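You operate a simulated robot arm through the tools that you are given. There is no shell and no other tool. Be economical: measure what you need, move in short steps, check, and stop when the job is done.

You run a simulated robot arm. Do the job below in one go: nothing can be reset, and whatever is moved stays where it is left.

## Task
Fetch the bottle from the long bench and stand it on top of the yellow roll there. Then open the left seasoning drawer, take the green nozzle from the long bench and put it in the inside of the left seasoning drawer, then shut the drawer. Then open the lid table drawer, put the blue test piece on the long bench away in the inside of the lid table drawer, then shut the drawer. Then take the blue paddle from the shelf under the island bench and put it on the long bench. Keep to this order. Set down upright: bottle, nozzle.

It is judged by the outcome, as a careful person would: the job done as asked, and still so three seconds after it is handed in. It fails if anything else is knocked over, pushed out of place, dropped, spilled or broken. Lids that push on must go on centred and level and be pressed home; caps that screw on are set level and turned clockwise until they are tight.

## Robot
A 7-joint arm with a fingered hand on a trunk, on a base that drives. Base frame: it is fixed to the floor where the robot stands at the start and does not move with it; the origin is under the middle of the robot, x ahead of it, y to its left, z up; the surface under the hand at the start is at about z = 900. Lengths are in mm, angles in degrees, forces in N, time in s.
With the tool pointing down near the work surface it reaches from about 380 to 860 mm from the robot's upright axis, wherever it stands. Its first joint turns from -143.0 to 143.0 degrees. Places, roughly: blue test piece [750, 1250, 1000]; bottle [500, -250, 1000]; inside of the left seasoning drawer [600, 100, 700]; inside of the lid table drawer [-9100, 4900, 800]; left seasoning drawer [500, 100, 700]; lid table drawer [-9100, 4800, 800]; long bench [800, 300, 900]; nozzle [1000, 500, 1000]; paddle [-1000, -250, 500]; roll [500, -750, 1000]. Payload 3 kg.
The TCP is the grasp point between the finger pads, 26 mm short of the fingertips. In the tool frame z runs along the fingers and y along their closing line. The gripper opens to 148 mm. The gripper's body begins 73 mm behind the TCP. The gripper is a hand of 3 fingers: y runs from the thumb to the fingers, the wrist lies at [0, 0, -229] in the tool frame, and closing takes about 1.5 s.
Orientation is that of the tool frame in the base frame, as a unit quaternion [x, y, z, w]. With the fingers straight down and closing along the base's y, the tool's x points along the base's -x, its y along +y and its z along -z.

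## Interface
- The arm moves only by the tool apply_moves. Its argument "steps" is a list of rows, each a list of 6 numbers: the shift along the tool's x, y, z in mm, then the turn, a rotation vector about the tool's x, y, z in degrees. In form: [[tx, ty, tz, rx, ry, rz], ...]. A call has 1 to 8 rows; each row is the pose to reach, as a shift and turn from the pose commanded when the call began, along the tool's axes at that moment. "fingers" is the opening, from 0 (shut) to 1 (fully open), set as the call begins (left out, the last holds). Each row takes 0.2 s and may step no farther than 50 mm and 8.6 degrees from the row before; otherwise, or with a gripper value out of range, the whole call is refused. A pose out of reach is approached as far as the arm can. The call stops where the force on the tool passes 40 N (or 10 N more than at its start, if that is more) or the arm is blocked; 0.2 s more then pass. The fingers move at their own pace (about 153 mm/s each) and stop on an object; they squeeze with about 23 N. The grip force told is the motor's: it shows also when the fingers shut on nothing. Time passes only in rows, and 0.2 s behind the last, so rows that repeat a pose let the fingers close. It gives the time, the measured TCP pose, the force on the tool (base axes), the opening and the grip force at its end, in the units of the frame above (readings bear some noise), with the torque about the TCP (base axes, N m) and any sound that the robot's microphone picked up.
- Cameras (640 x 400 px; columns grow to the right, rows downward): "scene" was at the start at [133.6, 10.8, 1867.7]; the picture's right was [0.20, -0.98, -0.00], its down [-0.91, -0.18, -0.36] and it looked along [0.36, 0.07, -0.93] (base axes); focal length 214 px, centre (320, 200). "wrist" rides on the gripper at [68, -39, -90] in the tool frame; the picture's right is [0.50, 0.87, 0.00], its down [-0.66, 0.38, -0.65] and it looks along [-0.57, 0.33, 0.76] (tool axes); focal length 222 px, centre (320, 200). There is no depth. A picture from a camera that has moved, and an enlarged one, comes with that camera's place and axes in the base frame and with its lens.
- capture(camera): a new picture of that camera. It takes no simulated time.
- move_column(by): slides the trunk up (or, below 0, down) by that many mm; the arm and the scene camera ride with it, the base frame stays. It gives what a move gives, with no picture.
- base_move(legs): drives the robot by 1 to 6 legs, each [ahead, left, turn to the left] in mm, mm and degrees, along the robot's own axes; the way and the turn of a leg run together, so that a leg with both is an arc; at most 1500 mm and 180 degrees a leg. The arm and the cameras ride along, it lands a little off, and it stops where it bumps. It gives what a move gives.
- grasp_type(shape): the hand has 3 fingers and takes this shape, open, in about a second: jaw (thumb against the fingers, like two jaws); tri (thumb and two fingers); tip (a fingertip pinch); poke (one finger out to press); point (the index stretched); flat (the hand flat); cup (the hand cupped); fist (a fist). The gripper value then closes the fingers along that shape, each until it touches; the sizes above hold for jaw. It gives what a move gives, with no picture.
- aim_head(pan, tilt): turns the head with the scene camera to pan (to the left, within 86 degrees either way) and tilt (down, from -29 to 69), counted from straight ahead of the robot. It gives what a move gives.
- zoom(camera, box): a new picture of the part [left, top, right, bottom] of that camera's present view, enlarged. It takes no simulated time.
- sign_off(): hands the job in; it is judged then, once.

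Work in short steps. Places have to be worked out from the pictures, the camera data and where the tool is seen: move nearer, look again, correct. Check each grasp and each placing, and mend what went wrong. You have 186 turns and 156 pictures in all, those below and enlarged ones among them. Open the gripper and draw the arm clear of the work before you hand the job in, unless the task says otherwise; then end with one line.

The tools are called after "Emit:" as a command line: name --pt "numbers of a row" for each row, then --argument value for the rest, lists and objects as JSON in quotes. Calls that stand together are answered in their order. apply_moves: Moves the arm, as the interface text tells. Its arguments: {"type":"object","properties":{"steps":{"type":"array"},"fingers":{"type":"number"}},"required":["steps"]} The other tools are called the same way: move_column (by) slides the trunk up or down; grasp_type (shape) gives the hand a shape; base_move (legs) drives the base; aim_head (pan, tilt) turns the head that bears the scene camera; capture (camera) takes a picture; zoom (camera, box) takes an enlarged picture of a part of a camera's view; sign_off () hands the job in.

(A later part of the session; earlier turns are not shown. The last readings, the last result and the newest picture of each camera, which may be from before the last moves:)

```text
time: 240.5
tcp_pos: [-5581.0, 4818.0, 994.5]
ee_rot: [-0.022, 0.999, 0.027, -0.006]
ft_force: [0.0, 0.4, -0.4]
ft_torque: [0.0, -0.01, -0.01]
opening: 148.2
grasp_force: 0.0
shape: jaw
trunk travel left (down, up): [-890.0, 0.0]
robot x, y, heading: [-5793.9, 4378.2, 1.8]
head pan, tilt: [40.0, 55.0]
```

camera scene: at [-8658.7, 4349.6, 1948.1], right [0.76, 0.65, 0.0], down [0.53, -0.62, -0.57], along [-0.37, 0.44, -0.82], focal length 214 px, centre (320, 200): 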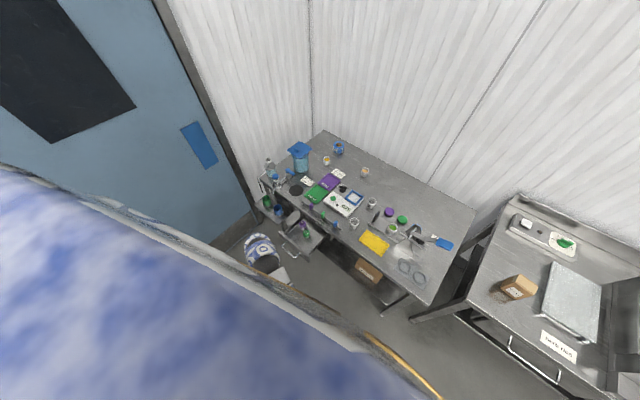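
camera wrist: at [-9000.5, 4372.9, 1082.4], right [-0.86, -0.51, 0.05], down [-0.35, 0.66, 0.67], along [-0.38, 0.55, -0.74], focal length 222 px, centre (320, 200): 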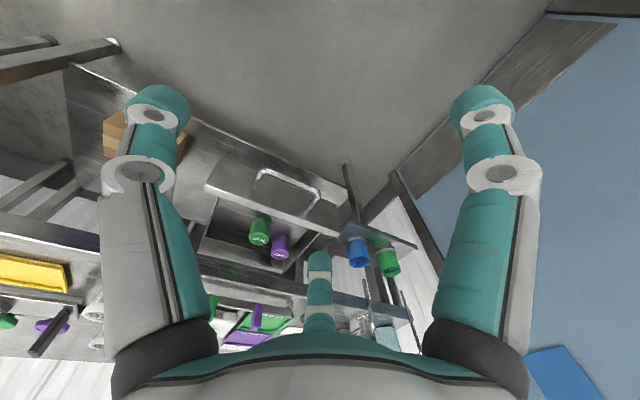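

The tuck was refused but the drive ran, so the hand passed along the bench fronts. I check for anything disturbed.

Emit:
aim_head --pan 80 --tilt 25

Emit:
capture --camera "scene"

Emit:
capture --camera "wrist"

```text
time: 241.6
tcp_pos: [-5581.7, 4818.0, 993.7]
ee_rot: [-0.021, 0.999, 0.026, -0.007]
ft_force: [0.8, 0.9, 0.0]
ft_torque: [-0.02, 0.0, -0.06]
opening: 148.1
grasp_force: 0.1
shape: jaw
trunk travel left (down, up): [-890.0, 0.0]
robot x, y, heading: [-5796.1, 4379.1, 1.6]
head pan, tilt: [80.0, 25.0]
```

```text
54 pictures are left
camera scene: at [-5702.7, 4472.6, 1992.1], right [0.99, -0.14, 0.0], down [-0.06, -0.42, -0.91], along [0.13, 0.9, -0.42], focal length 214 px, centre (320, 200)
```

scene: 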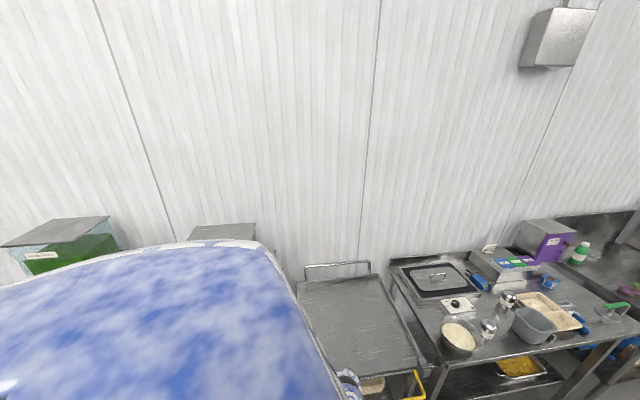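

```text
53 pictures are left
camera wrist: at [-5648.2, 4771.8, 1082.5], right [-0.54, 0.84, 0.05], down [0.65, 0.37, 0.67], along [0.54, 0.39, -0.74], focal length 222 px, centre (320, 200)
```

wrist: 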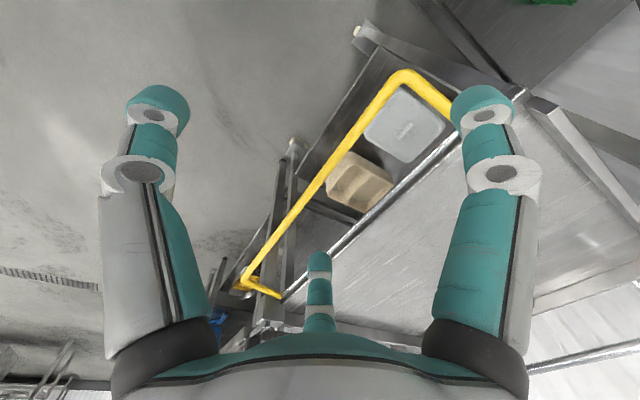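

Nothing appears touched (hand clear above the trolley). Now I tuck the arm properly in front.

Emit:
apply_moves --pt "0 0 -45 0 0 0" --pt "-10 -30 -75 0 0 0" --pt "-25 -70 -90 0 0 0" --pt "-50 -110 -90 0 0 0" --pt "-80 -148 -90 0 0 0" --pt "-110 -186 -90 0 0 0" --pt "-135 -226 -90 0 0 0" --pt "-155 -268 -90 0 0 0"

Emit:
apply_moves --pt "-20 -40 0 0 0 0" --pt "-35 -85 0 0 0 0" --pt "-45 -130 0 0 0 0"

Emit:
aim_head --pan 0 --tilt 30

Emit:
capture --camera "scene"

```text
time: 243.4
tcp_pos: [-5412.8, 4551.6, 1067.6]
ee_rot: [-0.022, 0.999, 0.026, -0.008]
ft_force: [0.1, -0.2, 0.0]
ft_torque: [-0.03, -0.03, -0.01]
opening: 148.1
grasp_force: 0.1
shape: jaw
trunk travel left (down, up): [-890.0, 0.0]
robot x, y, heading: [-5795.6, 4378.5, 2.1]
head pan, tilt: [80.0, 25.0]
```

```text
time: 244.2
tcp_pos: [-5361.5, 4423.0, 1059.7]
ee_rot: [-0.022, 0.999, 0.028, -0.006]
ft_force: [0.7, 0.6, 0.5]
ft_torque: [0.02, 0.0, 0.0]
opening: 148.0
grasp_force: 0.1
shape: jaw
trunk travel left (down, up): [-890.0, 0.0]
robot x, y, heading: [-5795.3, 4380.1, 2.2]
head pan, tilt: [80.0, 25.0]
```

```text
time: 245.7
tcp_pos: [-5364.0, 4425.6, 1059.5]
ee_rot: [-0.022, 0.999, 0.027, -0.007]
ft_force: [0.4, 0.1, 0.2]
ft_torque: [0.01, 0.0, 0.0]
opening: 147.9
grasp_force: 0.1
shape: jaw
trunk travel left (down, up): [-890.0, 0.0]
robot x, y, heading: [-5791.9, 4381.8, 2.2]
head pan, tilt: [0.0, 30.0]
```

```text
52 pictures are left
camera scene: at [-5625.2, 4384.4, 1984.2], right [0.03, -1.0, 0.0], down [-0.5, -0.02, -0.87], along [0.87, 0.03, -0.5], focal length 214 px, centre (320, 200)
```

scene: 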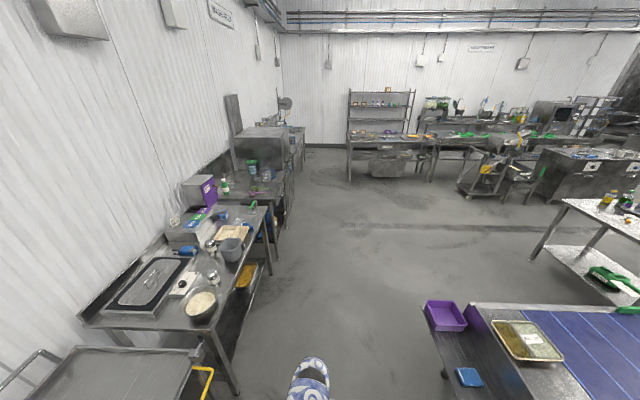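

Plenty of room. I straighten the heading and drive 2.8 m, then correct.

Emit:
base_move --legs '[[0, 0, -2.2], [1400, 0, 0], [1400, 30, 0]]'

```text
time: 259.8
tcp_pos: [-2541.4, 4379.0, 1059.9]
ee_rot: [0.005, 1.0, 0.028, -0.006]
ft_force: [-0.3, 0.5, 0.0]
ft_torque: [-0.01, 0.01, 0.03]
opening: 148.2
grasp_force: 0.0
shape: jaw
trunk travel left (down, up): [-890.0, 0.0]
robot x, y, heading: [-2972.4, 4356.6, -1.0]
head pan, tilt: [0.0, 30.0]
```

Adjust and continue to the aisle.

Emit:
base_move --legs '[[0, 0, 1], [1390, 90, 0], [1360, 0, 0]]'

Emit:
aim_head --pan -80 --tilt 15

Emit:
capture --camera "scene"

```text
time: 273.5
tcp_pos: [211.3, 4429.8, 1059.5]
ee_rot: [0.015, 1.0, 0.027, -0.005]
ft_force: [0.0, 1.0, -0.4]
ft_torque: [-0.02, -0.03, 0.02]
opening: 147.9
grasp_force: 0.0
shape: jaw
trunk travel left (down, up): [-890.0, 0.0]
robot x, y, heading: [-224.8, 4413.1, -2.1]
head pan, tilt: [0.0, 30.0]
```

```text
time: 275.0
tcp_pos: [210.3, 4429.2, 1059.9]
ee_rot: [0.015, 1.0, 0.027, -0.005]
ft_force: [-0.7, -0.5, 0.2]
ft_torque: [0.0, 0.07, 0.03]
opening: 147.9
grasp_force: 0.0
shape: jaw
trunk travel left (down, up): [-890.0, 0.0]
robot x, y, heading: [-223.3, 4413.3, -2.1]
head pan, tilt: [-80.0, 15.0]
```

```text
51 pictures are left
camera scene: at [-132.1, 4319.0, 2008.4], right [-0.99, -0.14, 0.0], down [-0.04, 0.26, -0.97], along [0.13, -0.96, -0.26], focal length 214 px, centre (320, 200)
```

scene: 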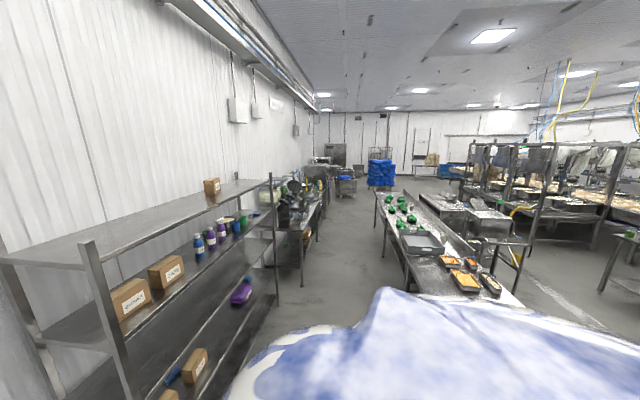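

The aisle is clear. I straighten and drive 3.2 m sideways to the right.

Emit:
base_move --legs '[[0, 0, 2.1], [0, -1450, 0], [0, -1450, 0]]'

Emit:
aim_head --pan 0 --tilt 55

```text
time: 289.5
tcp_pos: [244.2, 1523.4, 1060.4]
ee_rot: [-0.013, 1.0, 0.027, -0.007]
ft_force: [0.8, -0.2, -0.3]
ft_torque: [0.02, 0.05, 0.0]
opening: 147.8
grasp_force: 0.2
shape: jaw
trunk travel left (down, up): [-890.0, 0.0]
robot x, y, heading: [-191.3, 1484.1, 1.2]
head pan, tilt: [-80.0, 15.0]
```

```text
time: 291.1
tcp_pos: [244.4, 1523.7, 1059.7]
ee_rot: [-0.015, 1.0, 0.027, -0.006]
ft_force: [-0.4, -0.2, -0.2]
ft_torque: [-0.02, -0.03, 0.01]
opening: 148.1
grasp_force: 0.1
shape: jaw
trunk travel left (down, up): [-890.0, 0.0]
robot x, y, heading: [-187.8, 1487.7, 1.2]
head pan, tilt: [0.0, 55.0]
```

I move to about (50, 1400) and look at the test piece region.

Emit:
base_move --legs '[[240, -90, -1.2]]'

Emit:
capture --camera "scene"

Emit:
zoom --camera "scene" --box '[290, 150, 450, 270]'

Emit:
capture --camera "wrist"

```text
time: 292.9
tcp_pos: [486.6, 1426.0, 1060.1]
ee_rot: [-0.003, 1.0, 0.027, -0.006]
ft_force: [0.2, 1.3, 0.0]
ft_torque: [0.0, 0.01, 0.01]
opening: 147.9
grasp_force: 0.0
shape: jaw
trunk travel left (down, up): [-890.0, 0.0]
robot x, y, heading: [53.9, 1396.2, 0.2]
head pan, tilt: [0.0, 55.0]
```

```text
50 pictures are left
camera scene: at [203.4, 1394.8, 1948.0], right [0.0, -1.0, 0.0], down [-0.82, 0.0, -0.57], along [0.57, 0.0, -0.82], focal length 214 px, centre (320, 200)
```

scene: 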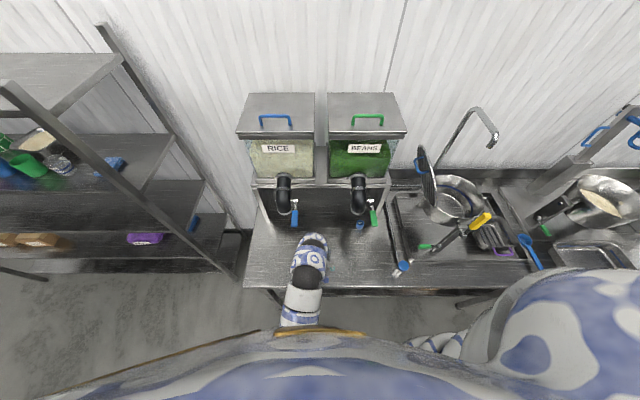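

```text
3.33 times, centred on (370, 210) of scene
camera zoom: at [203.4, 1394.8, 1948.0], right [0.0, -1.0, 0.0], down [-0.82, 0.0, -0.57], along [0.57, 0.0, -0.82], focal length 715 px, centre (153, 167)
```

zoom: 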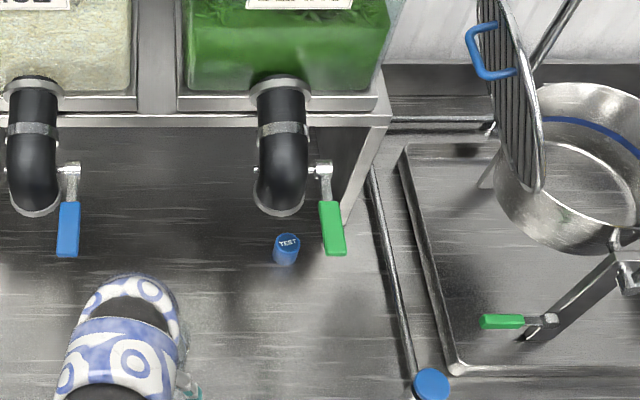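

```text
48 pictures are left
camera wrist: at [417.2, 1381.8, 1148.2], right [-0.51, 0.86, 0.05], down [0.66, 0.35, 0.67], along [0.55, 0.37, -0.74], focal length 222 px, centre (320, 200)
```

wrist: 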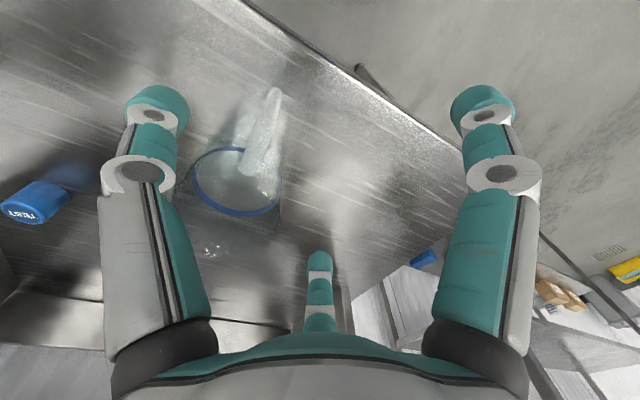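

The dispenser spouts hang over the test piece, so I need their true height. I back off, lower the trunk, and view the scene from lower down.

Emit:
base_move --legs '[[-280, -120, 0]]'

Emit:
move_column --by -560

Emit:
aim_head --pan -10 --tilt 22

Emit:
capture --camera "scene"

Emit:
zoom --camera "scene" --box '[240, 120, 440, 270]'

```text
time: 295.0
tcp_pos: [204.1, 1309.4, 1059.8]
ee_rot: [-0.007, 1.0, 0.027, -0.006]
ft_force: [0.2, 0.3, -0.2]
ft_torque: [0.02, -0.01, -0.01]
opening: 148.0
grasp_force: 0.0
shape: jaw
trunk travel left (down, up): [-890.0, 0.0]
robot x, y, heading: [-222.7, 1276.8, 0.0]
head pan, tilt: [0.0, 55.0]
```

```text
refused: -560 is not a number from -400 to 400
```

```text
time: 295.9
tcp_pos: [203.6, 1310.2, 1060.9]
ee_rot: [-0.007, 1.0, 0.027, -0.006]
ft_force: [-1.2, -0.1, 0.1]
ft_torque: [0.0, 0.01, -0.04]
opening: 148.1
grasp_force: 0.1
shape: jaw
trunk travel left (down, up): [-890.0, 0.0]
robot x, y, heading: [-227.5, 1277.3, 0.2]
head pan, tilt: [-10.0, 22.0]
```

```text
47 pictures are left
camera scene: at [-58.2, 1261.3, 1996.9], right [-0.17, -0.99, 0.0], down [-0.37, 0.06, -0.93], along [0.91, -0.16, -0.38], focal length 214 px, centre (320, 200)
```

scene: 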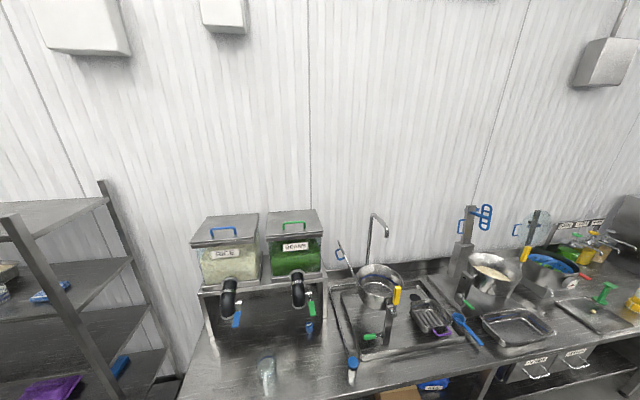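

```text
2.67 times, centred on (340, 195) of scene
camera zoom: at [-58.2, 1261.3, 1996.9], right [-0.17, -0.99, 0.0], down [-0.37, 0.06, -0.93], along [0.91, -0.16, -0.38], focal length 572 px, centre (267, 213)
```

zoom: 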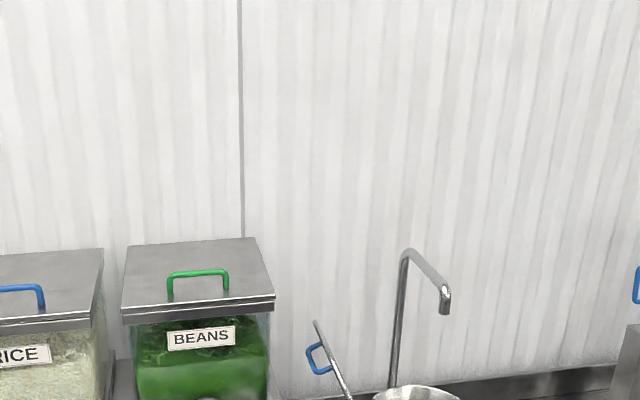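

Column steps are limited to 400. I lower by 400 and look again.

Emit:
move_column --by -400

Emit:
zoom --camera "scene" --box '[200, 150, 440, 330]'

```text
time: 299.8
tcp_pos: [202.8, 1309.7, 660.1]
ee_rot: [-0.006, 1.0, 0.027, -0.006]
ft_force: [0.1, -0.3, 0.1]
ft_torque: [-0.07, -0.02, 0.04]
opening: 148.1
grasp_force: 0.0
shape: jaw
trunk travel left (down, up): [-490.0, 400.0]
robot x, y, heading: [-230.0, 1276.4, 0.2]
head pan, tilt: [-10.0, 22.0]
```

```text
2.22 times, centred on (320, 240) of scene
camera zoom: at [-58.4, 1261.2, 1597.0], right [-0.17, -0.99, 0.0], down [-0.37, 0.06, -0.93], along [0.91, -0.16, -0.37], focal length 477 px, centre (320, 111)
```

zoom: 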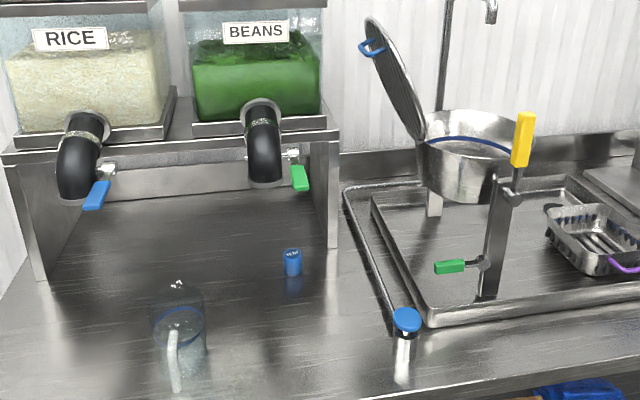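

Spout bottom is ≈ (691, 1231, 1160), lever ≈ (607, 1178, 1195): a vertical hand won't fit, so I'll approach with the hand tilted ~42°, coming from the front right beneath the spout. First trunk up and drive to ≈ (40, 1000).

Emit:
move_column --by 400

Emit:
base_move --legs '[[0, -275, 0], [265, 0, 0]]'

Emit:
apply_moves --pt "0 0 0 -3.5 -6 0" --pt "0 0 0 -7 -12 0" --pt "0 0 0 -10.5 -18 0" --pt "0 0 0 -14 -24 0" --pt "0 0 0 -17.5 -30 0" --pt "0 0 0 -21 -36 0" --fingers 0.65

Emit:
capture --camera "wrist"

```text
time: 303.6
tcp_pos: [203.6, 1310.7, 1059.5]
ee_rot: [-0.006, 1.0, 0.027, -0.006]
ft_force: [0.3, -0.9, 0.5]
ft_torque: [0.03, 0.0, 0.0]
opening: 147.9
grasp_force: 0.0
shape: jaw
trunk travel left (down, up): [-890.0, 0.0]
robot x, y, heading: [-226.4, 1275.6, 0.2]
head pan, tilt: [-10.0, 22.0]
```

```text
time: 307.0
tcp_pos: [465.6, 1039.6, 1059.9]
ee_rot: [-0.008, 1.0, 0.027, -0.006]
ft_force: [-0.1, 0.0, -0.4]
ft_torque: [0.01, 0.0, 0.02]
opening: 147.9
grasp_force: 0.2
shape: jaw
trunk travel left (down, up): [-890.0, 0.0]
robot x, y, heading: [27.6, 1009.9, 0.4]
head pan, tilt: [-10.0, 22.0]
```

```text
time: 308.6
tcp_pos: [588.7, 1125.7, 1160.9]
ee_rot: [0.023, 0.874, 0.289, 0.39]
ft_force: [-0.3, 0.9, -0.3]
ft_torque: [0.02, 0.0, -0.01]
opening: 96.3
grasp_force: 0.1
shape: jaw
out of reach, approached as far as the arm can: row 2, 3, 4, 5, 6
trunk travel left (down, up): [-890.0, 0.0]
robot x, y, heading: [29.6, 1002.4, 0.6]
head pan, tilt: [-10.0, 22.0]
stopped in row 6: the arm was blocked; the commanded pose is now the measured one
```

```text
44 pictures are left
camera wrist: at [483.9, 1067.3, 1144.2], right [-0.51, 0.85, 0.12], down [-0.07, -0.18, 0.98], along [0.86, 0.49, 0.15], focal length 222 px, centre (320, 200)
```

wrist: 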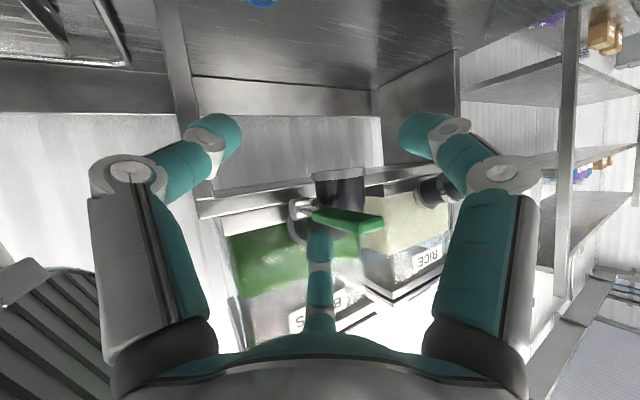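

The tilt pushed the hand up near the green lever and it was blocked. I back away down and to the front-right.

Emit:
apply_moves --pt "20 -20 -5 0 0 0" --pt "45 -45 -12 0 0 0" --pt "75 -75 -20 0 0 0"

Emit:
capture --camera "scene"

```text
time: 309.4
tcp_pos: [531.3, 1072.9, 1080.0]
ee_rot: [0.02, 0.876, 0.288, 0.386]
ft_force: [0.0, -0.2, -0.4]
ft_torque: [-0.01, 0.03, -0.01]
opening: 96.1
grasp_force: 0.0
shape: jaw
trunk travel left (down, up): [-890.0, 0.0]
robot x, y, heading: [35.0, 1004.2, 0.4]
head pan, tilt: [-10.0, 22.0]
```

```text
43 pictures are left
camera scene: at [202.9, 990.2, 1995.9], right [-0.17, -0.99, 0.0], down [-0.37, 0.06, -0.93], along [0.91, -0.16, -0.38], focal length 214 px, centre (320, 200)
```

scene: 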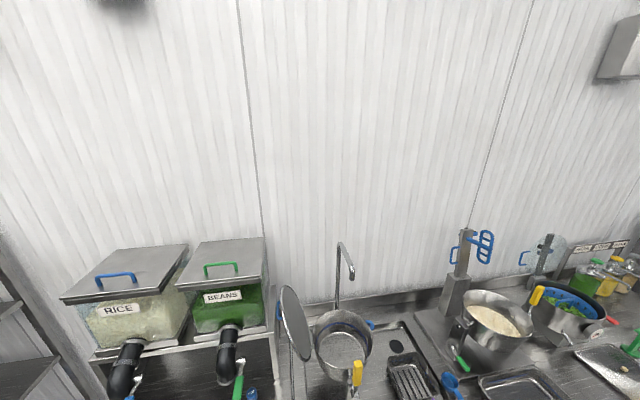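

I reduce the tilt by ~16° at this spot.

Emit:
apply_moves --pt "0 0 0 4 7 0" --pt "0 0 0 8 14 0" --pt "0 0 0 8 14 0"

Emit:
capture --camera "wrist"

```text
time: 310.2
tcp_pos: [529.2, 1072.3, 1073.4]
ee_rot: [0.014, 0.934, 0.227, 0.277]
ft_force: [0.0, 0.3, 0.3]
ft_torque: [-0.02, 0.02, 0.01]
opening: 96.3
grasp_force: 0.0
shape: jaw
out of reach, approached as far as the arm can: row 2, 3
trunk travel left (down, up): [-890.0, 0.0]
robot x, y, heading: [36.7, 1001.6, 0.3]
head pan, tilt: [-10.0, 22.0]
```

```text
42 pictures are left
camera wrist: at [426.5, 1010.9, 1089.0], right [-0.51, 0.85, 0.12], down [0.18, -0.03, 0.98], along [0.84, 0.52, -0.13], focal length 222 px, centre (320, 200)
```

wrist: 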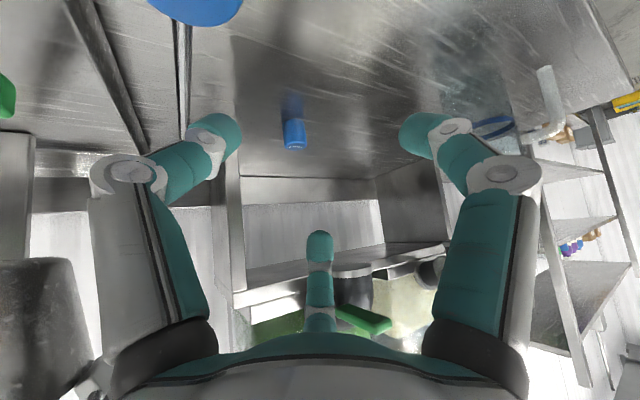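

Tilt is now 42°, and the piece is visible at ≈ (760, 1179). I advance to a pre-slide point at (655, 1100, 1010), clear of plunger and lever.

Emit:
apply_moves --pt "-18 -4 31 0 0 0" --pt "-35 -7 62 0 0 0" --pt "-53 -11 93 0 0 0" --pt "-70 -15 124 0 0 0"

Emit:
move_column --by -40

Emit:
capture --camera "wrist"

```text
time: 311.2
tcp_pos: [655.0, 1101.5, 1010.8]
ee_rot: [0.015, 0.933, 0.228, 0.278]
ft_force: [-0.1, 0.3, 0.0]
ft_torque: [0.0, 0.03, -0.01]
opening: 96.0
grasp_force: 0.1
shape: jaw
trunk travel left (down, up): [-890.0, 0.0]
robot x, y, heading: [32.5, 1006.4, 0.5]
head pan, tilt: [-10.0, 22.0]
```

```text
time: 312.0
tcp_pos: [652.7, 1102.3, 969.3]
ee_rot: [0.014, 0.934, 0.227, 0.277]
ft_force: [1.1, -0.3, 2.5]
ft_torque: [-0.17, 0.27, 0.08]
opening: 96.1
grasp_force: 0.0
shape: jaw
trunk travel left (down, up): [-850.0, 40.0]
robot x, y, heading: [33.9, 1004.2, 0.5]
head pan, tilt: [-10.0, 22.0]
```

```text
41 pictures are left
camera wrist: at [551.1, 1040.4, 986.2], right [-0.51, 0.85, 0.12], down [0.17, -0.03, 0.98], along [0.84, 0.52, -0.13], focal length 222 px, centre (320, 200)
```

wrist: 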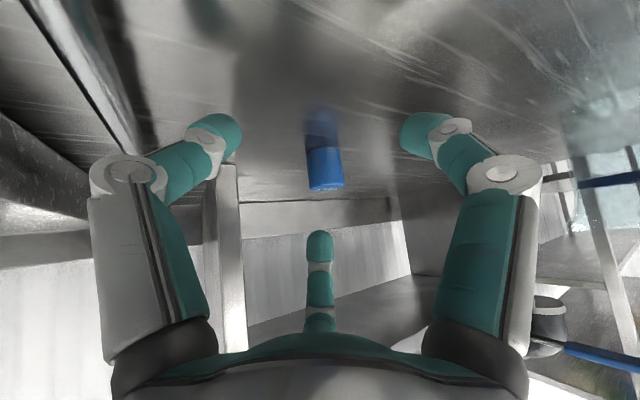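

A slight touch on the plunger cap behind (2.5 N); I move forward off it and slide toward the piece at z≈967.

Emit:
apply_moves --pt "-17 14 13 0 0 0" --pt "-37 28 42 0 0 0" --pt "-59 44 66 0 0 0" --pt "-70 53 84 0 0 0"

Emit:
capture --camera "wrist"

```text
time: 313.0
tcp_pos: [750.3, 1174.8, 966.5]
ee_rot: [0.013, 0.933, 0.227, 0.277]
ft_force: [0.1, -0.7, 1.0]
ft_torque: [-0.01, 0.0, 0.02]
opening: 96.1
grasp_force: 0.1
shape: jaw
trunk travel left (down, up): [-850.0, 40.0]
robot x, y, heading: [31.1, 1007.5, 0.5]
head pan, tilt: [-10.0, 22.0]
```

```text
40 pictures are left
camera wrist: at [648.3, 1112.2, 982.2], right [-0.51, 0.85, 0.12], down [0.17, -0.03, 0.98], along [0.84, 0.52, -0.13], focal length 222 px, centre (320, 200)
```

wrist: 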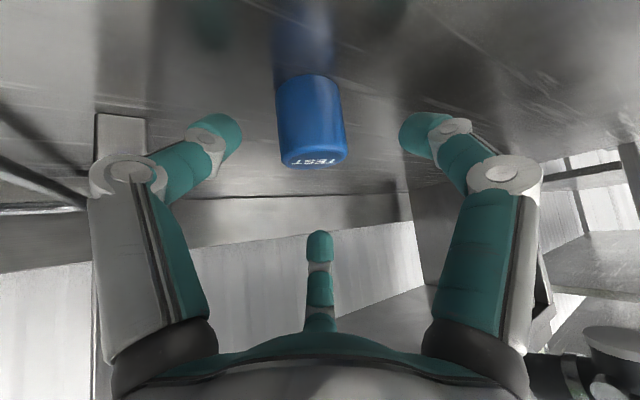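

The piece (37 mm dia, top z≈945) is at ≈ (744, 1170), right under the TCP. I narrow the fingers and lower to z≈936.

Emit:
apply_moves --pt "4 -4 -4 0 0 0" --pt "4 -4 -4 0 0 0" --pt "10 -9 4 0 0 0" --pt "15 -13 11 0 0 0" --pt "20 -17 18 0 0 0" --fingers 0.4

Emit:
capture --camera "wrist"

```text
time: 314.2
tcp_pos: [745.0, 1167.3, 937.7]
ee_rot: [0.014, 0.933, 0.228, 0.279]
ft_force: [2.5, -2.5, 9.8]
ft_torque: [-0.33, -0.22, 0.0]
opening: 58.3
grasp_force: 0.1
shape: jaw
trunk travel left (down, up): [-850.0, 40.0]
robot x, y, heading: [35.3, 1005.3, 0.4]
head pan, tilt: [-10.0, 22.0]
```

```text
39 pictures are left
camera wrist: at [643.2, 1107.1, 952.5], right [-0.51, 0.85, 0.12], down [0.17, -0.03, 0.98], along [0.84, 0.52, -0.13], focal length 222 px, centre (320, 200)
```

wrist: 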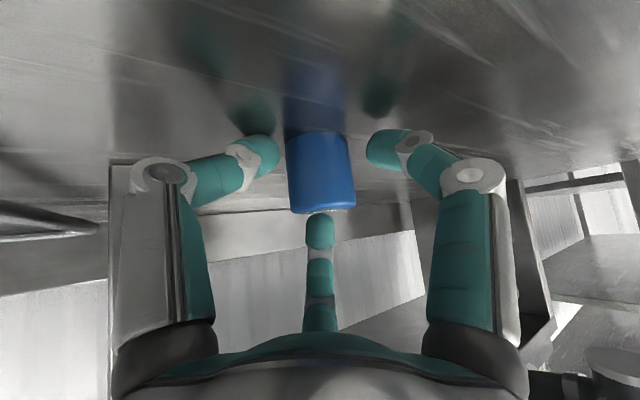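

The thumb tip just touches the bench; the far finger is behind the piece. I rise 2 mm and close.

Emit:
apply_moves --pt "-1 1 -2 0 0 0" --pt "-1 1 -2 0 0 0" --pt "-1 1 -2 0 0 0" --pt "-1 1 -2 0 0 0" --pt "-1 1 -2 0 0 0" --pt "-1 1 -2 0 0 0" --fingers 0

Emit:
capture --camera "wrist"

```text
time: 315.6
tcp_pos: [744.9, 1170.3, 939.0]
ee_rot: [0.014, 0.933, 0.228, 0.278]
ft_force: [0.6, -0.6, 10.7]
ft_torque: [0.15, -0.38, 0.0]
opening: 39.6
grasp_force: 23.0
shape: jaw
trunk travel left (down, up): [-850.0, 40.0]
robot x, y, heading: [31.6, 1004.6, 0.6]
head pan, tilt: [-10.0, 22.0]
```

```text
38 pictures are left
camera wrist: at [642.5, 1107.9, 954.6], right [-0.51, 0.85, 0.12], down [0.17, -0.03, 0.98], along [0.84, 0.52, -0.13], focal length 222 px, centre (320, 200)
```

wrist: 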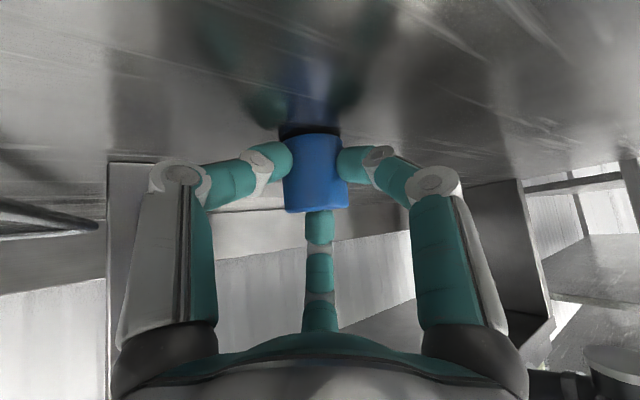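

Gripped. I lift 25 mm and check.

Emit:
apply_moves --pt "-6 5 -9 0 0 0" --pt "-13 11 -19 0 0 0"

Emit:
capture --camera "wrist"

```text
time: 316.2
tcp_pos: [744.6, 1169.9, 963.8]
ee_rot: [0.015, 0.934, 0.227, 0.277]
ft_force: [0.0, 0.1, -0.8]
ft_torque: [0.0, 0.01, -0.02]
opening: 39.2
grasp_force: 23.2
shape: jaw
trunk travel left (down, up): [-850.0, 40.0]
robot x, y, heading: [33.3, 1003.1, 0.5]
head pan, tilt: [-10.0, 22.0]
```

```text
37 pictures are left
camera wrist: at [641.9, 1107.0, 979.4], right [-0.51, 0.85, 0.12], down [0.17, -0.03, 0.98], along [0.84, 0.52, -0.13], focal length 222 px, centre (320, 200)
```

wrist: 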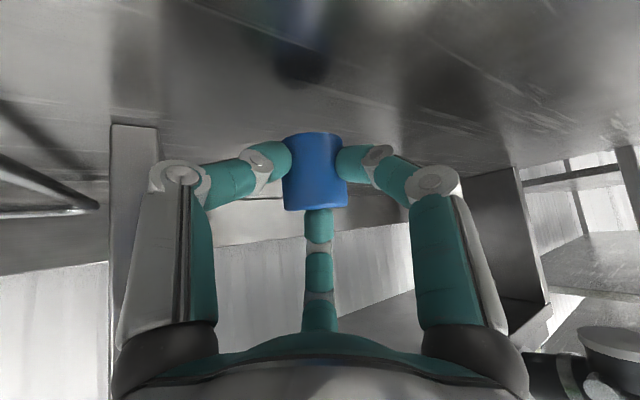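

Held firmly. I retreat the way I came, rising once clear of the lever, staying above the plunger.

Emit:
apply_moves --pt "18 -14 -30 0 0 0" --pt "30 -26 -62 0 0 0" --pt "15 -15 -93 0 0 0" --pt "11 -10 -128 0 0 0" --pt "25 -13 -173 0 0 0" --pt "56 -27 -202 0 0 0"

Emit:
move_column --by 40

Emit:
aim_head --pan 30 --tilt 50

Emit:
capture --camera "scene"

```text
time: 317.6
tcp_pos: [592.5, 1069.6, 1073.9]
ee_rot: [0.014, 0.933, 0.228, 0.277]
ft_force: [-0.3, -0.3, -0.7]
ft_torque: [-0.01, 0.01, 0.02]
opening: 39.0
grasp_force: 23.0
shape: jaw
trunk travel left (down, up): [-850.0, 40.0]
robot x, y, heading: [33.8, 1008.9, 0.4]
head pan, tilt: [-10.0, 22.0]
```

```text
time: 318.4
tcp_pos: [593.8, 1069.6, 1113.6]
ee_rot: [0.015, 0.934, 0.227, 0.277]
ft_force: [-0.2, -0.8, -0.4]
ft_torque: [0.03, 0.03, -0.01]
opening: 39.1
grasp_force: 23.0
shape: jaw
trunk travel left (down, up): [-890.0, 0.0]
robot x, y, heading: [31.6, 1010.3, 0.5]
head pan, tilt: [-10.0, 22.0]
```

```text
time: 319.5
tcp_pos: [593.5, 1069.5, 1113.4]
ee_rot: [0.014, 0.933, 0.228, 0.277]
ft_force: [0.2, 0.1, -1.4]
ft_torque: [0.0, 0.01, 0.0]
opening: 38.9
grasp_force: 23.0
shape: jaw
trunk travel left (down, up): [-890.0, 0.0]
robot x, y, heading: [26.6, 1002.3, 0.1]
head pan, tilt: [30.0, 50.0]
```

```text
36 pictures are left
camera scene: at [177.0, 1044.8, 1954.7], right [0.5, -0.86, 0.0], down [-0.66, -0.39, -0.64], along [0.56, 0.32, -0.77], focal length 214 px, centre (320, 200)
```

scene: 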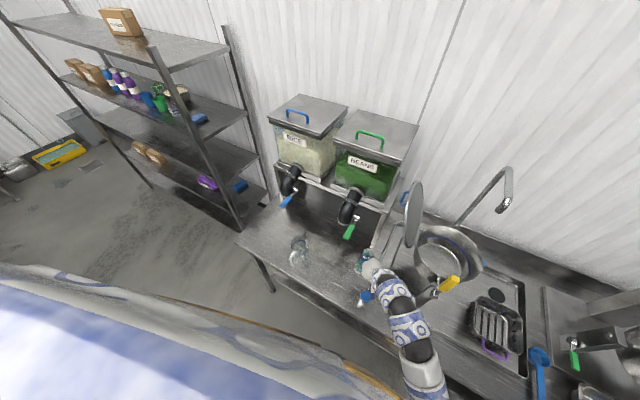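

All fine. I back off the bench, straighten the hand to vertical and tuck it.

Emit:
base_move --legs '[[-260, 0, 0]]'

Emit:
apply_moves --pt "0 0 0 4.1 7.2 0" --pt "0 0 0 8.3 14.4 0" --pt "0 0 0 12.4 21.6 0" --pt "0 0 0 16.6 28.8 0" --pt "0 0 0 20.7 36 0"

```text
time: 321.4
tcp_pos: [330.9, 1070.1, 1113.4]
ee_rot: [0.011, 0.933, 0.228, 0.277]
ft_force: [-0.6, 0.2, -0.6]
ft_torque: [-0.02, -0.02, -0.02]
opening: 39.0
grasp_force: 23.4
shape: jaw
trunk travel left (down, up): [-890.0, 0.0]
robot x, y, heading: [-228.3, 1000.5, 0.6]
head pan, tilt: [30.0, 50.0]
```

```text
time: 322.6
tcp_pos: [331.4, 1070.1, 1112.1]
ee_rot: [-0.01, 0.998, 0.051, -0.031]
ft_force: [0.0, -1.0, -0.5]
ft_torque: [0.01, -0.04, 0.0]
opening: 38.1
grasp_force: 22.2
shape: jaw
trunk travel left (down, up): [-890.0, 0.0]
robot x, y, heading: [-234.7, 1002.5, 0.6]
head pan, tilt: [30.0, 50.0]
```

Small residual tilt: I correct it and tuck the hand in.

Emit:
apply_moves --pt "0 0 0 5.8 -3.6 0" --pt "40 -15 0 5.8 -3.6 0" --pt "80 -30 0 5.8 -3.6 0" --pt "110 -40 0 5.8 -3.6 0"

Emit:
base_move --legs '[[15, 0, 0], [0, 1450, -0.6], [0, 1450, 0]]'

```text
time: 323.6
tcp_pos: [221.7, 1028.0, 1114.6]
ee_rot: [-0.01, 1.0, 0.002, 0.002]
ft_force: [-0.5, 0.9, -1.1]
ft_torque: [0.0, 0.02, -0.03]
opening: 38.2
grasp_force: 22.9
shape: jaw
trunk travel left (down, up): [-890.0, 0.0]
robot x, y, heading: [-234.8, 1000.9, 0.4]
head pan, tilt: [30.0, 50.0]
```

```text
time: 338.1
tcp_pos: [195.9, 3961.6, 1114.1]
ee_rot: [-0.018, 1.0, 0.001, 0.001]
ft_force: [-0.3, 0.3, -1.3]
ft_torque: [0.01, -0.01, 0.04]
opening: 38.4
grasp_force: 23.4
shape: jaw
trunk travel left (down, up): [-890.0, 0.0]
robot x, y, heading: [-254.9, 3929.9, 1.6]
head pan, tilt: [30.0, 50.0]
```

Now left to y≈4440, straighten, and back along the corridor in checked stages.

Emit:
base_move --legs '[[0, 515, -1.6], [-1450, 0, 0], [-1450, 0, 0]]'

```text
time: 354.5
tcp_pos: [-2669.8, 4459.2, 1114.4]
ee_rot: [-0.001, 1.0, 0.002, 0.001]
ft_force: [0.5, -0.7, 0.1]
ft_torque: [0.01, -0.01, 0.0]
opening: 38.2
grasp_force: 22.9
shape: jaw
trunk travel left (down, up): [-890.0, 0.0]
robot x, y, heading: [-3125.5, 4441.8, -0.3]
head pan, tilt: [30.0, 50.0]
```

On track. Continue 2.9 m more.

Emit:
base_move --legs '[[-1450, -60, 0.3], [-1450, -40, 0]]'

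```text
time: 368.5
tcp_pos: [-5574.9, 4333.2, 1115.9]
ee_rot: [-0.019, 1.0, 0.002, 0.002]
ft_force: [0.5, -0.7, -1.7]
ft_torque: [-0.03, -0.06, -0.03]
opening: 38.0
grasp_force: 22.8
shape: jaw
trunk travel left (down, up): [-890.0, 0.0]
robot x, y, heading: [-6024.8, 4297.1, 1.9]
head pan, tilt: [30.0, 50.0]
```

Continue to the lid table and turn to face it.

Emit:
base_move --legs '[[0, 0, -1.9], [-1450, -70, 0], [-1450, -70, 0], [0, 0, 90]]'

Emit:
aim_head --pan 0 --tilt 60

Emit:
capture --camera "scene"

```text
time: 386.7
tcp_pos: [-8924.6, 4608.4, 1113.8]
ee_rot: [0.712, -0.703, -0.002, -0.001]
ft_force: [0.4, -0.7, -1.1]
ft_torque: [0.01, 0.03, 0.0]
opening: 37.8
grasp_force: 23.2
shape: jaw
trunk travel left (down, up): [-890.0, 0.0]
robot x, y, heading: [-8904.0, 4158.3, 90.1]
head pan, tilt: [30.0, 50.0]
```

```text
time: 387.6
tcp_pos: [-8924.3, 4609.6, 1113.9]
ee_rot: [0.712, -0.702, -0.003, 0.0]
ft_force: [0.0, -0.1, -0.7]
ft_torque: [0.01, 0.01, -0.03]
opening: 38.2
grasp_force: 23.0
shape: jaw
trunk travel left (down, up): [-890.0, 0.0]
robot x, y, heading: [-8902.4, 4155.2, 90.2]
head pan, tilt: [0.0, 60.0]
```

```text
35 pictures are left
camera scene: at [-8904.2, 4302.0, 1942.1], right [1.0, 0.0, 0.0], down [0.0, -0.87, -0.5], along [0.0, 0.5, -0.87], focal length 214 px, centre (320, 200)
```

scene: 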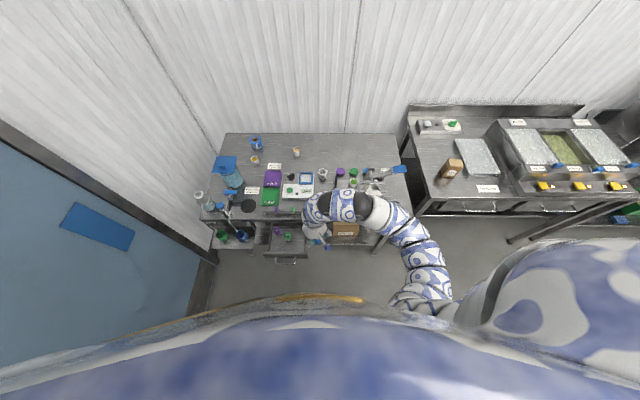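

I zoom on the open drawer to choose the spot.

Emit:
zoom --camera "scene" --box '[230, 190, 350, 280]'

Emit:
capture --camera "wrist"

```text
4.44 times, centred on (290, 235) of scene
camera zoom: at [-8904.2, 4302.0, 1942.1], right [1.0, 0.0, 0.0], down [0.0, -0.87, -0.5], along [0.0, 0.5, -0.87], focal length 953 px, centre (453, 44)
```

zoom: 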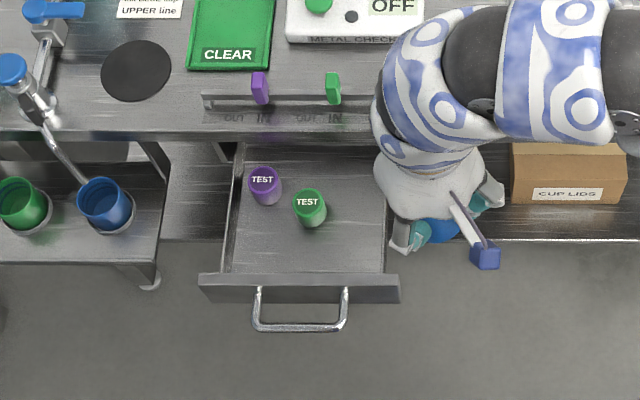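

```text
33 pictures are left
camera wrist: at [-8886.1, 4541.2, 1204.1], right [-0.86, -0.51, 0.0], down [-0.38, 0.65, 0.66], along [-0.34, 0.57, -0.75], focal length 222 px, centre (320, 200)
```

wrist: 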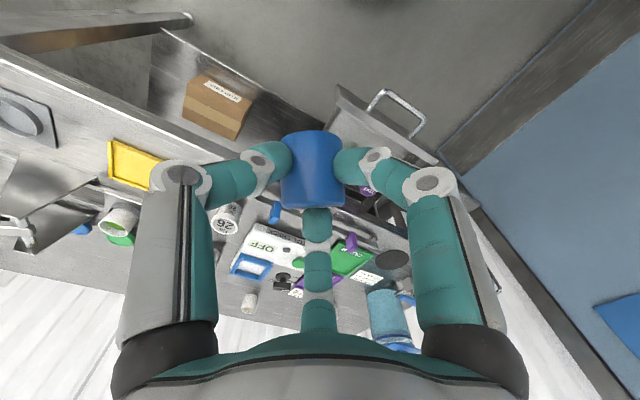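

The right part of the drawer is free. I move over it, adding a 20° tilt so the piece (tilted in the grip) hangs nearly upright.

Emit:
apply_moves --pt "-20 30 0 -4.1 -5.2 0" --pt "-40 60 0 -8.2 -10.4 0" --pt "-60 90 0 -12.4 -15.7 0" --pt "-79 106 0 -12.4 -15.7 0"

Emit:
move_column --by -215

Emit:
capture --camera "wrist"

Emit:
zoom --camera "scene" --box '[230, 170, 350, 260]'

```text
time: 388.6
tcp_pos: [-9032.1, 4688.3, 1116.2]
ee_rot: [0.7, -0.692, -0.176, -0.019]
ft_force: [-0.3, -0.3, -0.7]
ft_torque: [0.02, -0.01, 0.01]
opening: 37.7
grasp_force: 23.2
shape: jaw
trunk travel left (down, up): [-890.0, 0.0]
robot x, y, heading: [-8906.2, 4155.8, 90.2]
head pan, tilt: [0.0, 60.0]
```

```text
time: 390.9
tcp_pos: [-9031.4, 4687.6, 900.9]
ee_rot: [0.7, -0.692, -0.175, -0.019]
ft_force: [0.5, -0.2, -1.2]
ft_torque: [0.01, 0.01, 0.0]
opening: 37.5
grasp_force: 22.7
shape: jaw
trunk travel left (down, up): [-675.0, 215.0]
robot x, y, heading: [-8899.3, 4154.8, 90.4]
head pan, tilt: [0.0, 60.0]
```

```text
32 pictures are left
camera wrist: at [-8976.7, 4599.9, 958.7], right [-0.85, -0.52, 0.05], down [-0.21, 0.44, 0.87], along [-0.47, 0.74, -0.49], focal length 222 px, centre (320, 200)
```

wrist: 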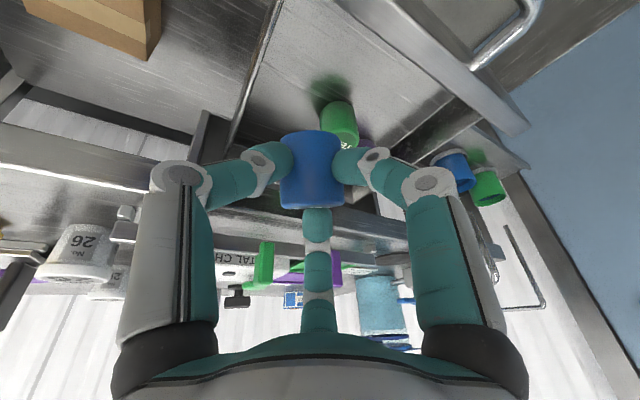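

```text
4.44 times, centred on (290, 215) of scene
camera zoom: at [-8904.2, 4301.9, 1727.1], right [1.0, 0.0, 0.0], down [0.0, -0.87, -0.5], along [0.0, 0.5, -0.87], focal length 953 px, centre (453, 133)
```

zoom: 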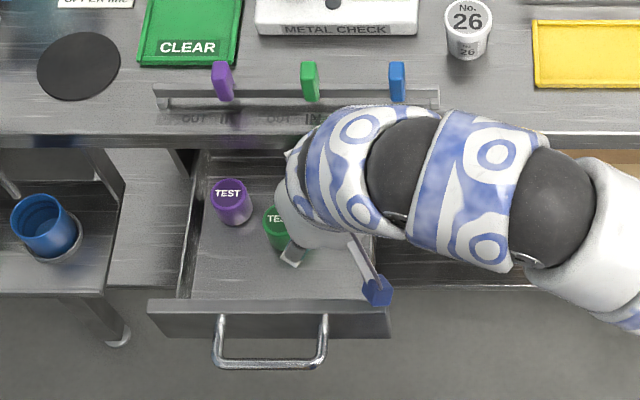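

Rim ≈ z 806, floor ≈ 746. I lower the trunk 85 mm and then approach contact in small steps.

Emit:
move_column --by -85

Emit:
apply_moves --pt "1.1 -0.9 3.75 0 0 0" --pt "2.2 -1.7 7.5 0 0 0" --pt "3.3 -2.6 11.3 0 0 0" --pt "4.3 -3.5 15 0 0 0" --pt "5.4 -4.3 18.8 0 0 0"

Emit:
capture --camera "wrist"

```text
time: 392.1
tcp_pos: [-9031.6, 4686.8, 815.9]
ee_rot: [0.7, -0.692, -0.175, -0.021]
ft_force: [-0.1, 0.0, -1.4]
ft_torque: [0.03, 0.0, -0.02]
opening: 37.5
grasp_force: 23.5
shape: jaw
trunk travel left (down, up): [-590.0, 300.0]
robot x, y, heading: [-8902.7, 4154.3, 90.3]
head pan, tilt: [0.0, 60.0]
```

```text
time: 392.9
tcp_pos: [-9034.0, 4690.4, 809.1]
ee_rot: [0.699, -0.691, -0.181, -0.02]
ft_force: [-1.5, 4.7, 13.2]
ft_torque: [-0.19, -0.04, -0.01]
opening: 34.9
grasp_force: 22.8
shape: jaw
trunk travel left (down, up): [-590.0, 300.0]
robot x, y, heading: [-8900.3, 4156.0, 89.9]
head pan, tilt: [0.0, 60.0]
stopped in row 3: the force on the tool passed its limit at 45 N (the readings are from after the stop); the commanded pose is now the measured one
```

```text
30 pictures are left
camera wrist: at [-8978.6, 4602.2, 865.2], right [-0.85, -0.52, 0.05], down [-0.21, 0.43, 0.88], along [-0.48, 0.74, -0.47], focal length 222 px, centre (320, 200)
```

wrist: 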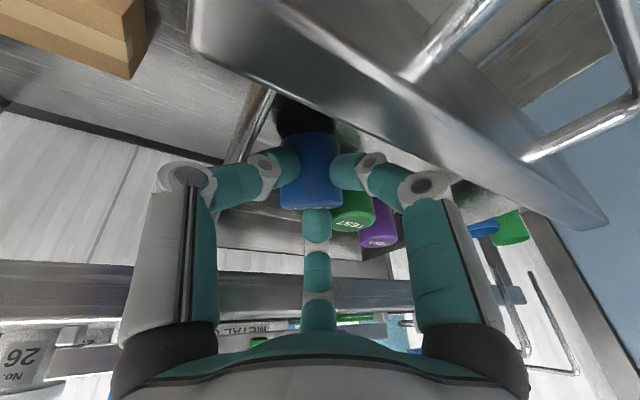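

Contact beneath the piece at TCP z≈808. I ease up 2 mm and open slightly.

Emit:
apply_moves --pt "-0.5 0.4 -2 0 0 0" --pt "-0.5 0.4 -2 0 0 0"

Emit:
apply_moves --pt "0 0 0 0 0 0" --pt "0 0 0 0 0 0" --pt "0 0 0 0 0 0" --fingers 0.4

Emit:
capture --camera "wrist"

```text
time: 393.6
tcp_pos: [-9032.9, 4689.7, 809.2]
ee_rot: [0.7, -0.691, -0.179, -0.019]
ft_force: [-4.5, 3.7, 3.7]
ft_torque: [-0.17, 0.0, -0.07]
opening: 35.3
grasp_force: 23.5
shape: jaw
trunk travel left (down, up): [-590.0, 300.0]
robot x, y, heading: [-8901.2, 4156.0, 90.3]
head pan, tilt: [0.0, 60.0]
```

```text
time: 394.4
tcp_pos: [-9033.8, 4691.8, 811.7]
ee_rot: [0.699, -0.691, -0.181, -0.021]
ft_force: [-4.9, 24.0, 31.0]
ft_torque: [-1.04, -0.04, 0.11]
opening: 46.9
grasp_force: 0.1
shape: jaw
trunk travel left (down, up): [-590.0, 300.0]
robot x, y, heading: [-8904.4, 4154.2, 90.4]
head pan, tilt: [0.0, 60.0]
```

```text
29 pictures are left
camera wrist: at [-8977.7, 4602.8, 867.6], right [-0.85, -0.52, 0.05], down [-0.21, 0.43, 0.88], along [-0.48, 0.74, -0.48], focal length 222 px, centre (320, 200)
```

wrist: 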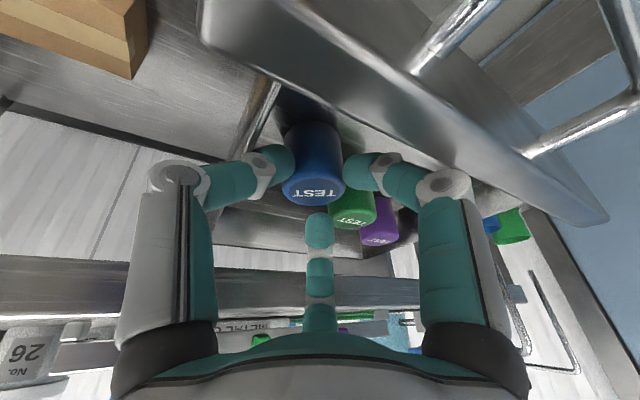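

The piece stands upright; a finger knuckle presses on the front panel. I hold the opening there and rise straight up.

Emit:
apply_moves --pt "-1 1 -4 0 0 0" --pt "-4 3 -13 0 0 0" --pt "-9 7 -30 0 0 0" --pt "-19 15 -66 0 0 0" --pt "-30 24 -105 0 0 0" --fingers 0.33

Emit:
capture --camera "wrist"

```text
time: 395.6
tcp_pos: [-9031.6, 4688.4, 922.9]
ee_rot: [0.7, -0.691, -0.179, -0.019]
ft_force: [-0.4, 0.1, 0.1]
ft_torque: [0.0, 0.02, 0.03]
opening: 48.7
grasp_force: 0.1
shape: jaw
trunk travel left (down, up): [-590.0, 300.0]
robot x, y, heading: [-8903.3, 4156.2, 90.3]
head pan, tilt: [0.0, 60.0]
```

```text
28 pictures are left
camera wrist: at [-8976.9, 4600.8, 979.6], right [-0.85, -0.52, 0.05], down [-0.21, 0.43, 0.88], along [-0.48, 0.74, -0.48], focal length 222 px, centre (320, 200)
```

wrist: 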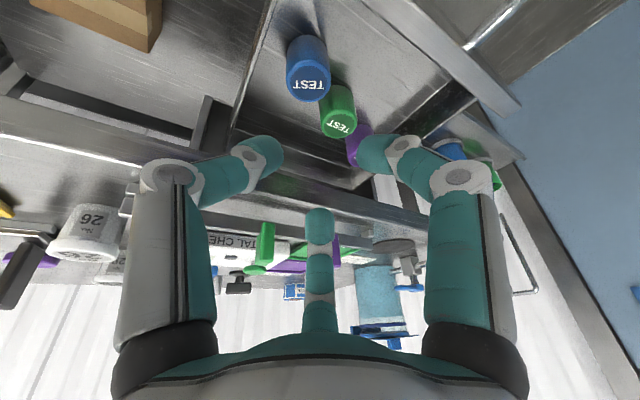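

The piece stands beside the others. Now I straighten the hand, raise, back off 75 mm and bring the hand in front of the handle.

Emit:
apply_moves --pt "0 0 0 4.1 5.2 0" --pt "0 0 0 8.2 10.4 0" --pt "0 0 0 12.4 15.7 0" --fingers 1

Emit:
move_column --by 130

Emit:
base_move --legs '[[-75, 0, 0]]'

Emit:
apply_moves --pt "45 0 0 0 0 0" --pt "90 0 0 0 0 0" --pt "130 2 0 0 0 0" --pt "150 5 0 0 0 0"

```text
time: 396.4
tcp_pos: [-9031.1, 4690.0, 920.4]
ee_rot: [0.711, -0.702, -0.04, 0.0]
ft_force: [0.4, -0.7, -0.6]
ft_torque: [-0.01, -0.01, -0.03]
opening: 148.1
grasp_force: 0.1
shape: jaw
out of reach, approached as far as the arm can: row 3
trunk travel left (down, up): [-590.0, 300.0]
robot x, y, heading: [-8902.6, 4154.9, 90.4]
head pan, tilt: [0.0, 60.0]
```

```text
time: 397.9
tcp_pos: [-9032.9, 4690.1, 1049.4]
ee_rot: [0.711, -0.702, -0.04, 0.0]
ft_force: [-0.1, 0.1, -0.9]
ft_torque: [0.02, 0.04, 0.04]
opening: 148.0
grasp_force: 0.1
shape: jaw
trunk travel left (down, up): [-720.0, 170.0]
robot x, y, heading: [-8903.0, 4155.7, 89.8]
head pan, tilt: [0.0, 60.0]
```

```text
time: 399.0
tcp_pos: [-9033.2, 4612.2, 1049.1]
ee_rot: [0.711, -0.702, -0.041, 0.0]
ft_force: [-0.5, -0.9, 0.1]
ft_torque: [0.02, -0.01, 0.02]
opening: 147.9
grasp_force: 0.0
shape: jaw
trunk travel left (down, up): [-720.0, 170.0]
robot x, y, heading: [-8899.9, 4081.2, 90.1]
head pan, tilt: [0.0, 60.0]
```

```text
time: 400.0
tcp_pos: [-9046.0, 4469.9, 1040.0]
ee_rot: [0.711, -0.702, -0.038, -0.001]
ft_force: [0.0, 0.1, -0.1]
ft_torque: [-0.03, 0.01, 0.02]
opening: 148.1
grasp_force: 0.0
shape: jaw
out of reach, approached as far as the arm can: row 4
trunk travel left (down, up): [-720.0, 170.0]
robot x, y, heading: [-8902.7, 4083.6, 90.0]
head pan, tilt: [0.0, 60.0]
```

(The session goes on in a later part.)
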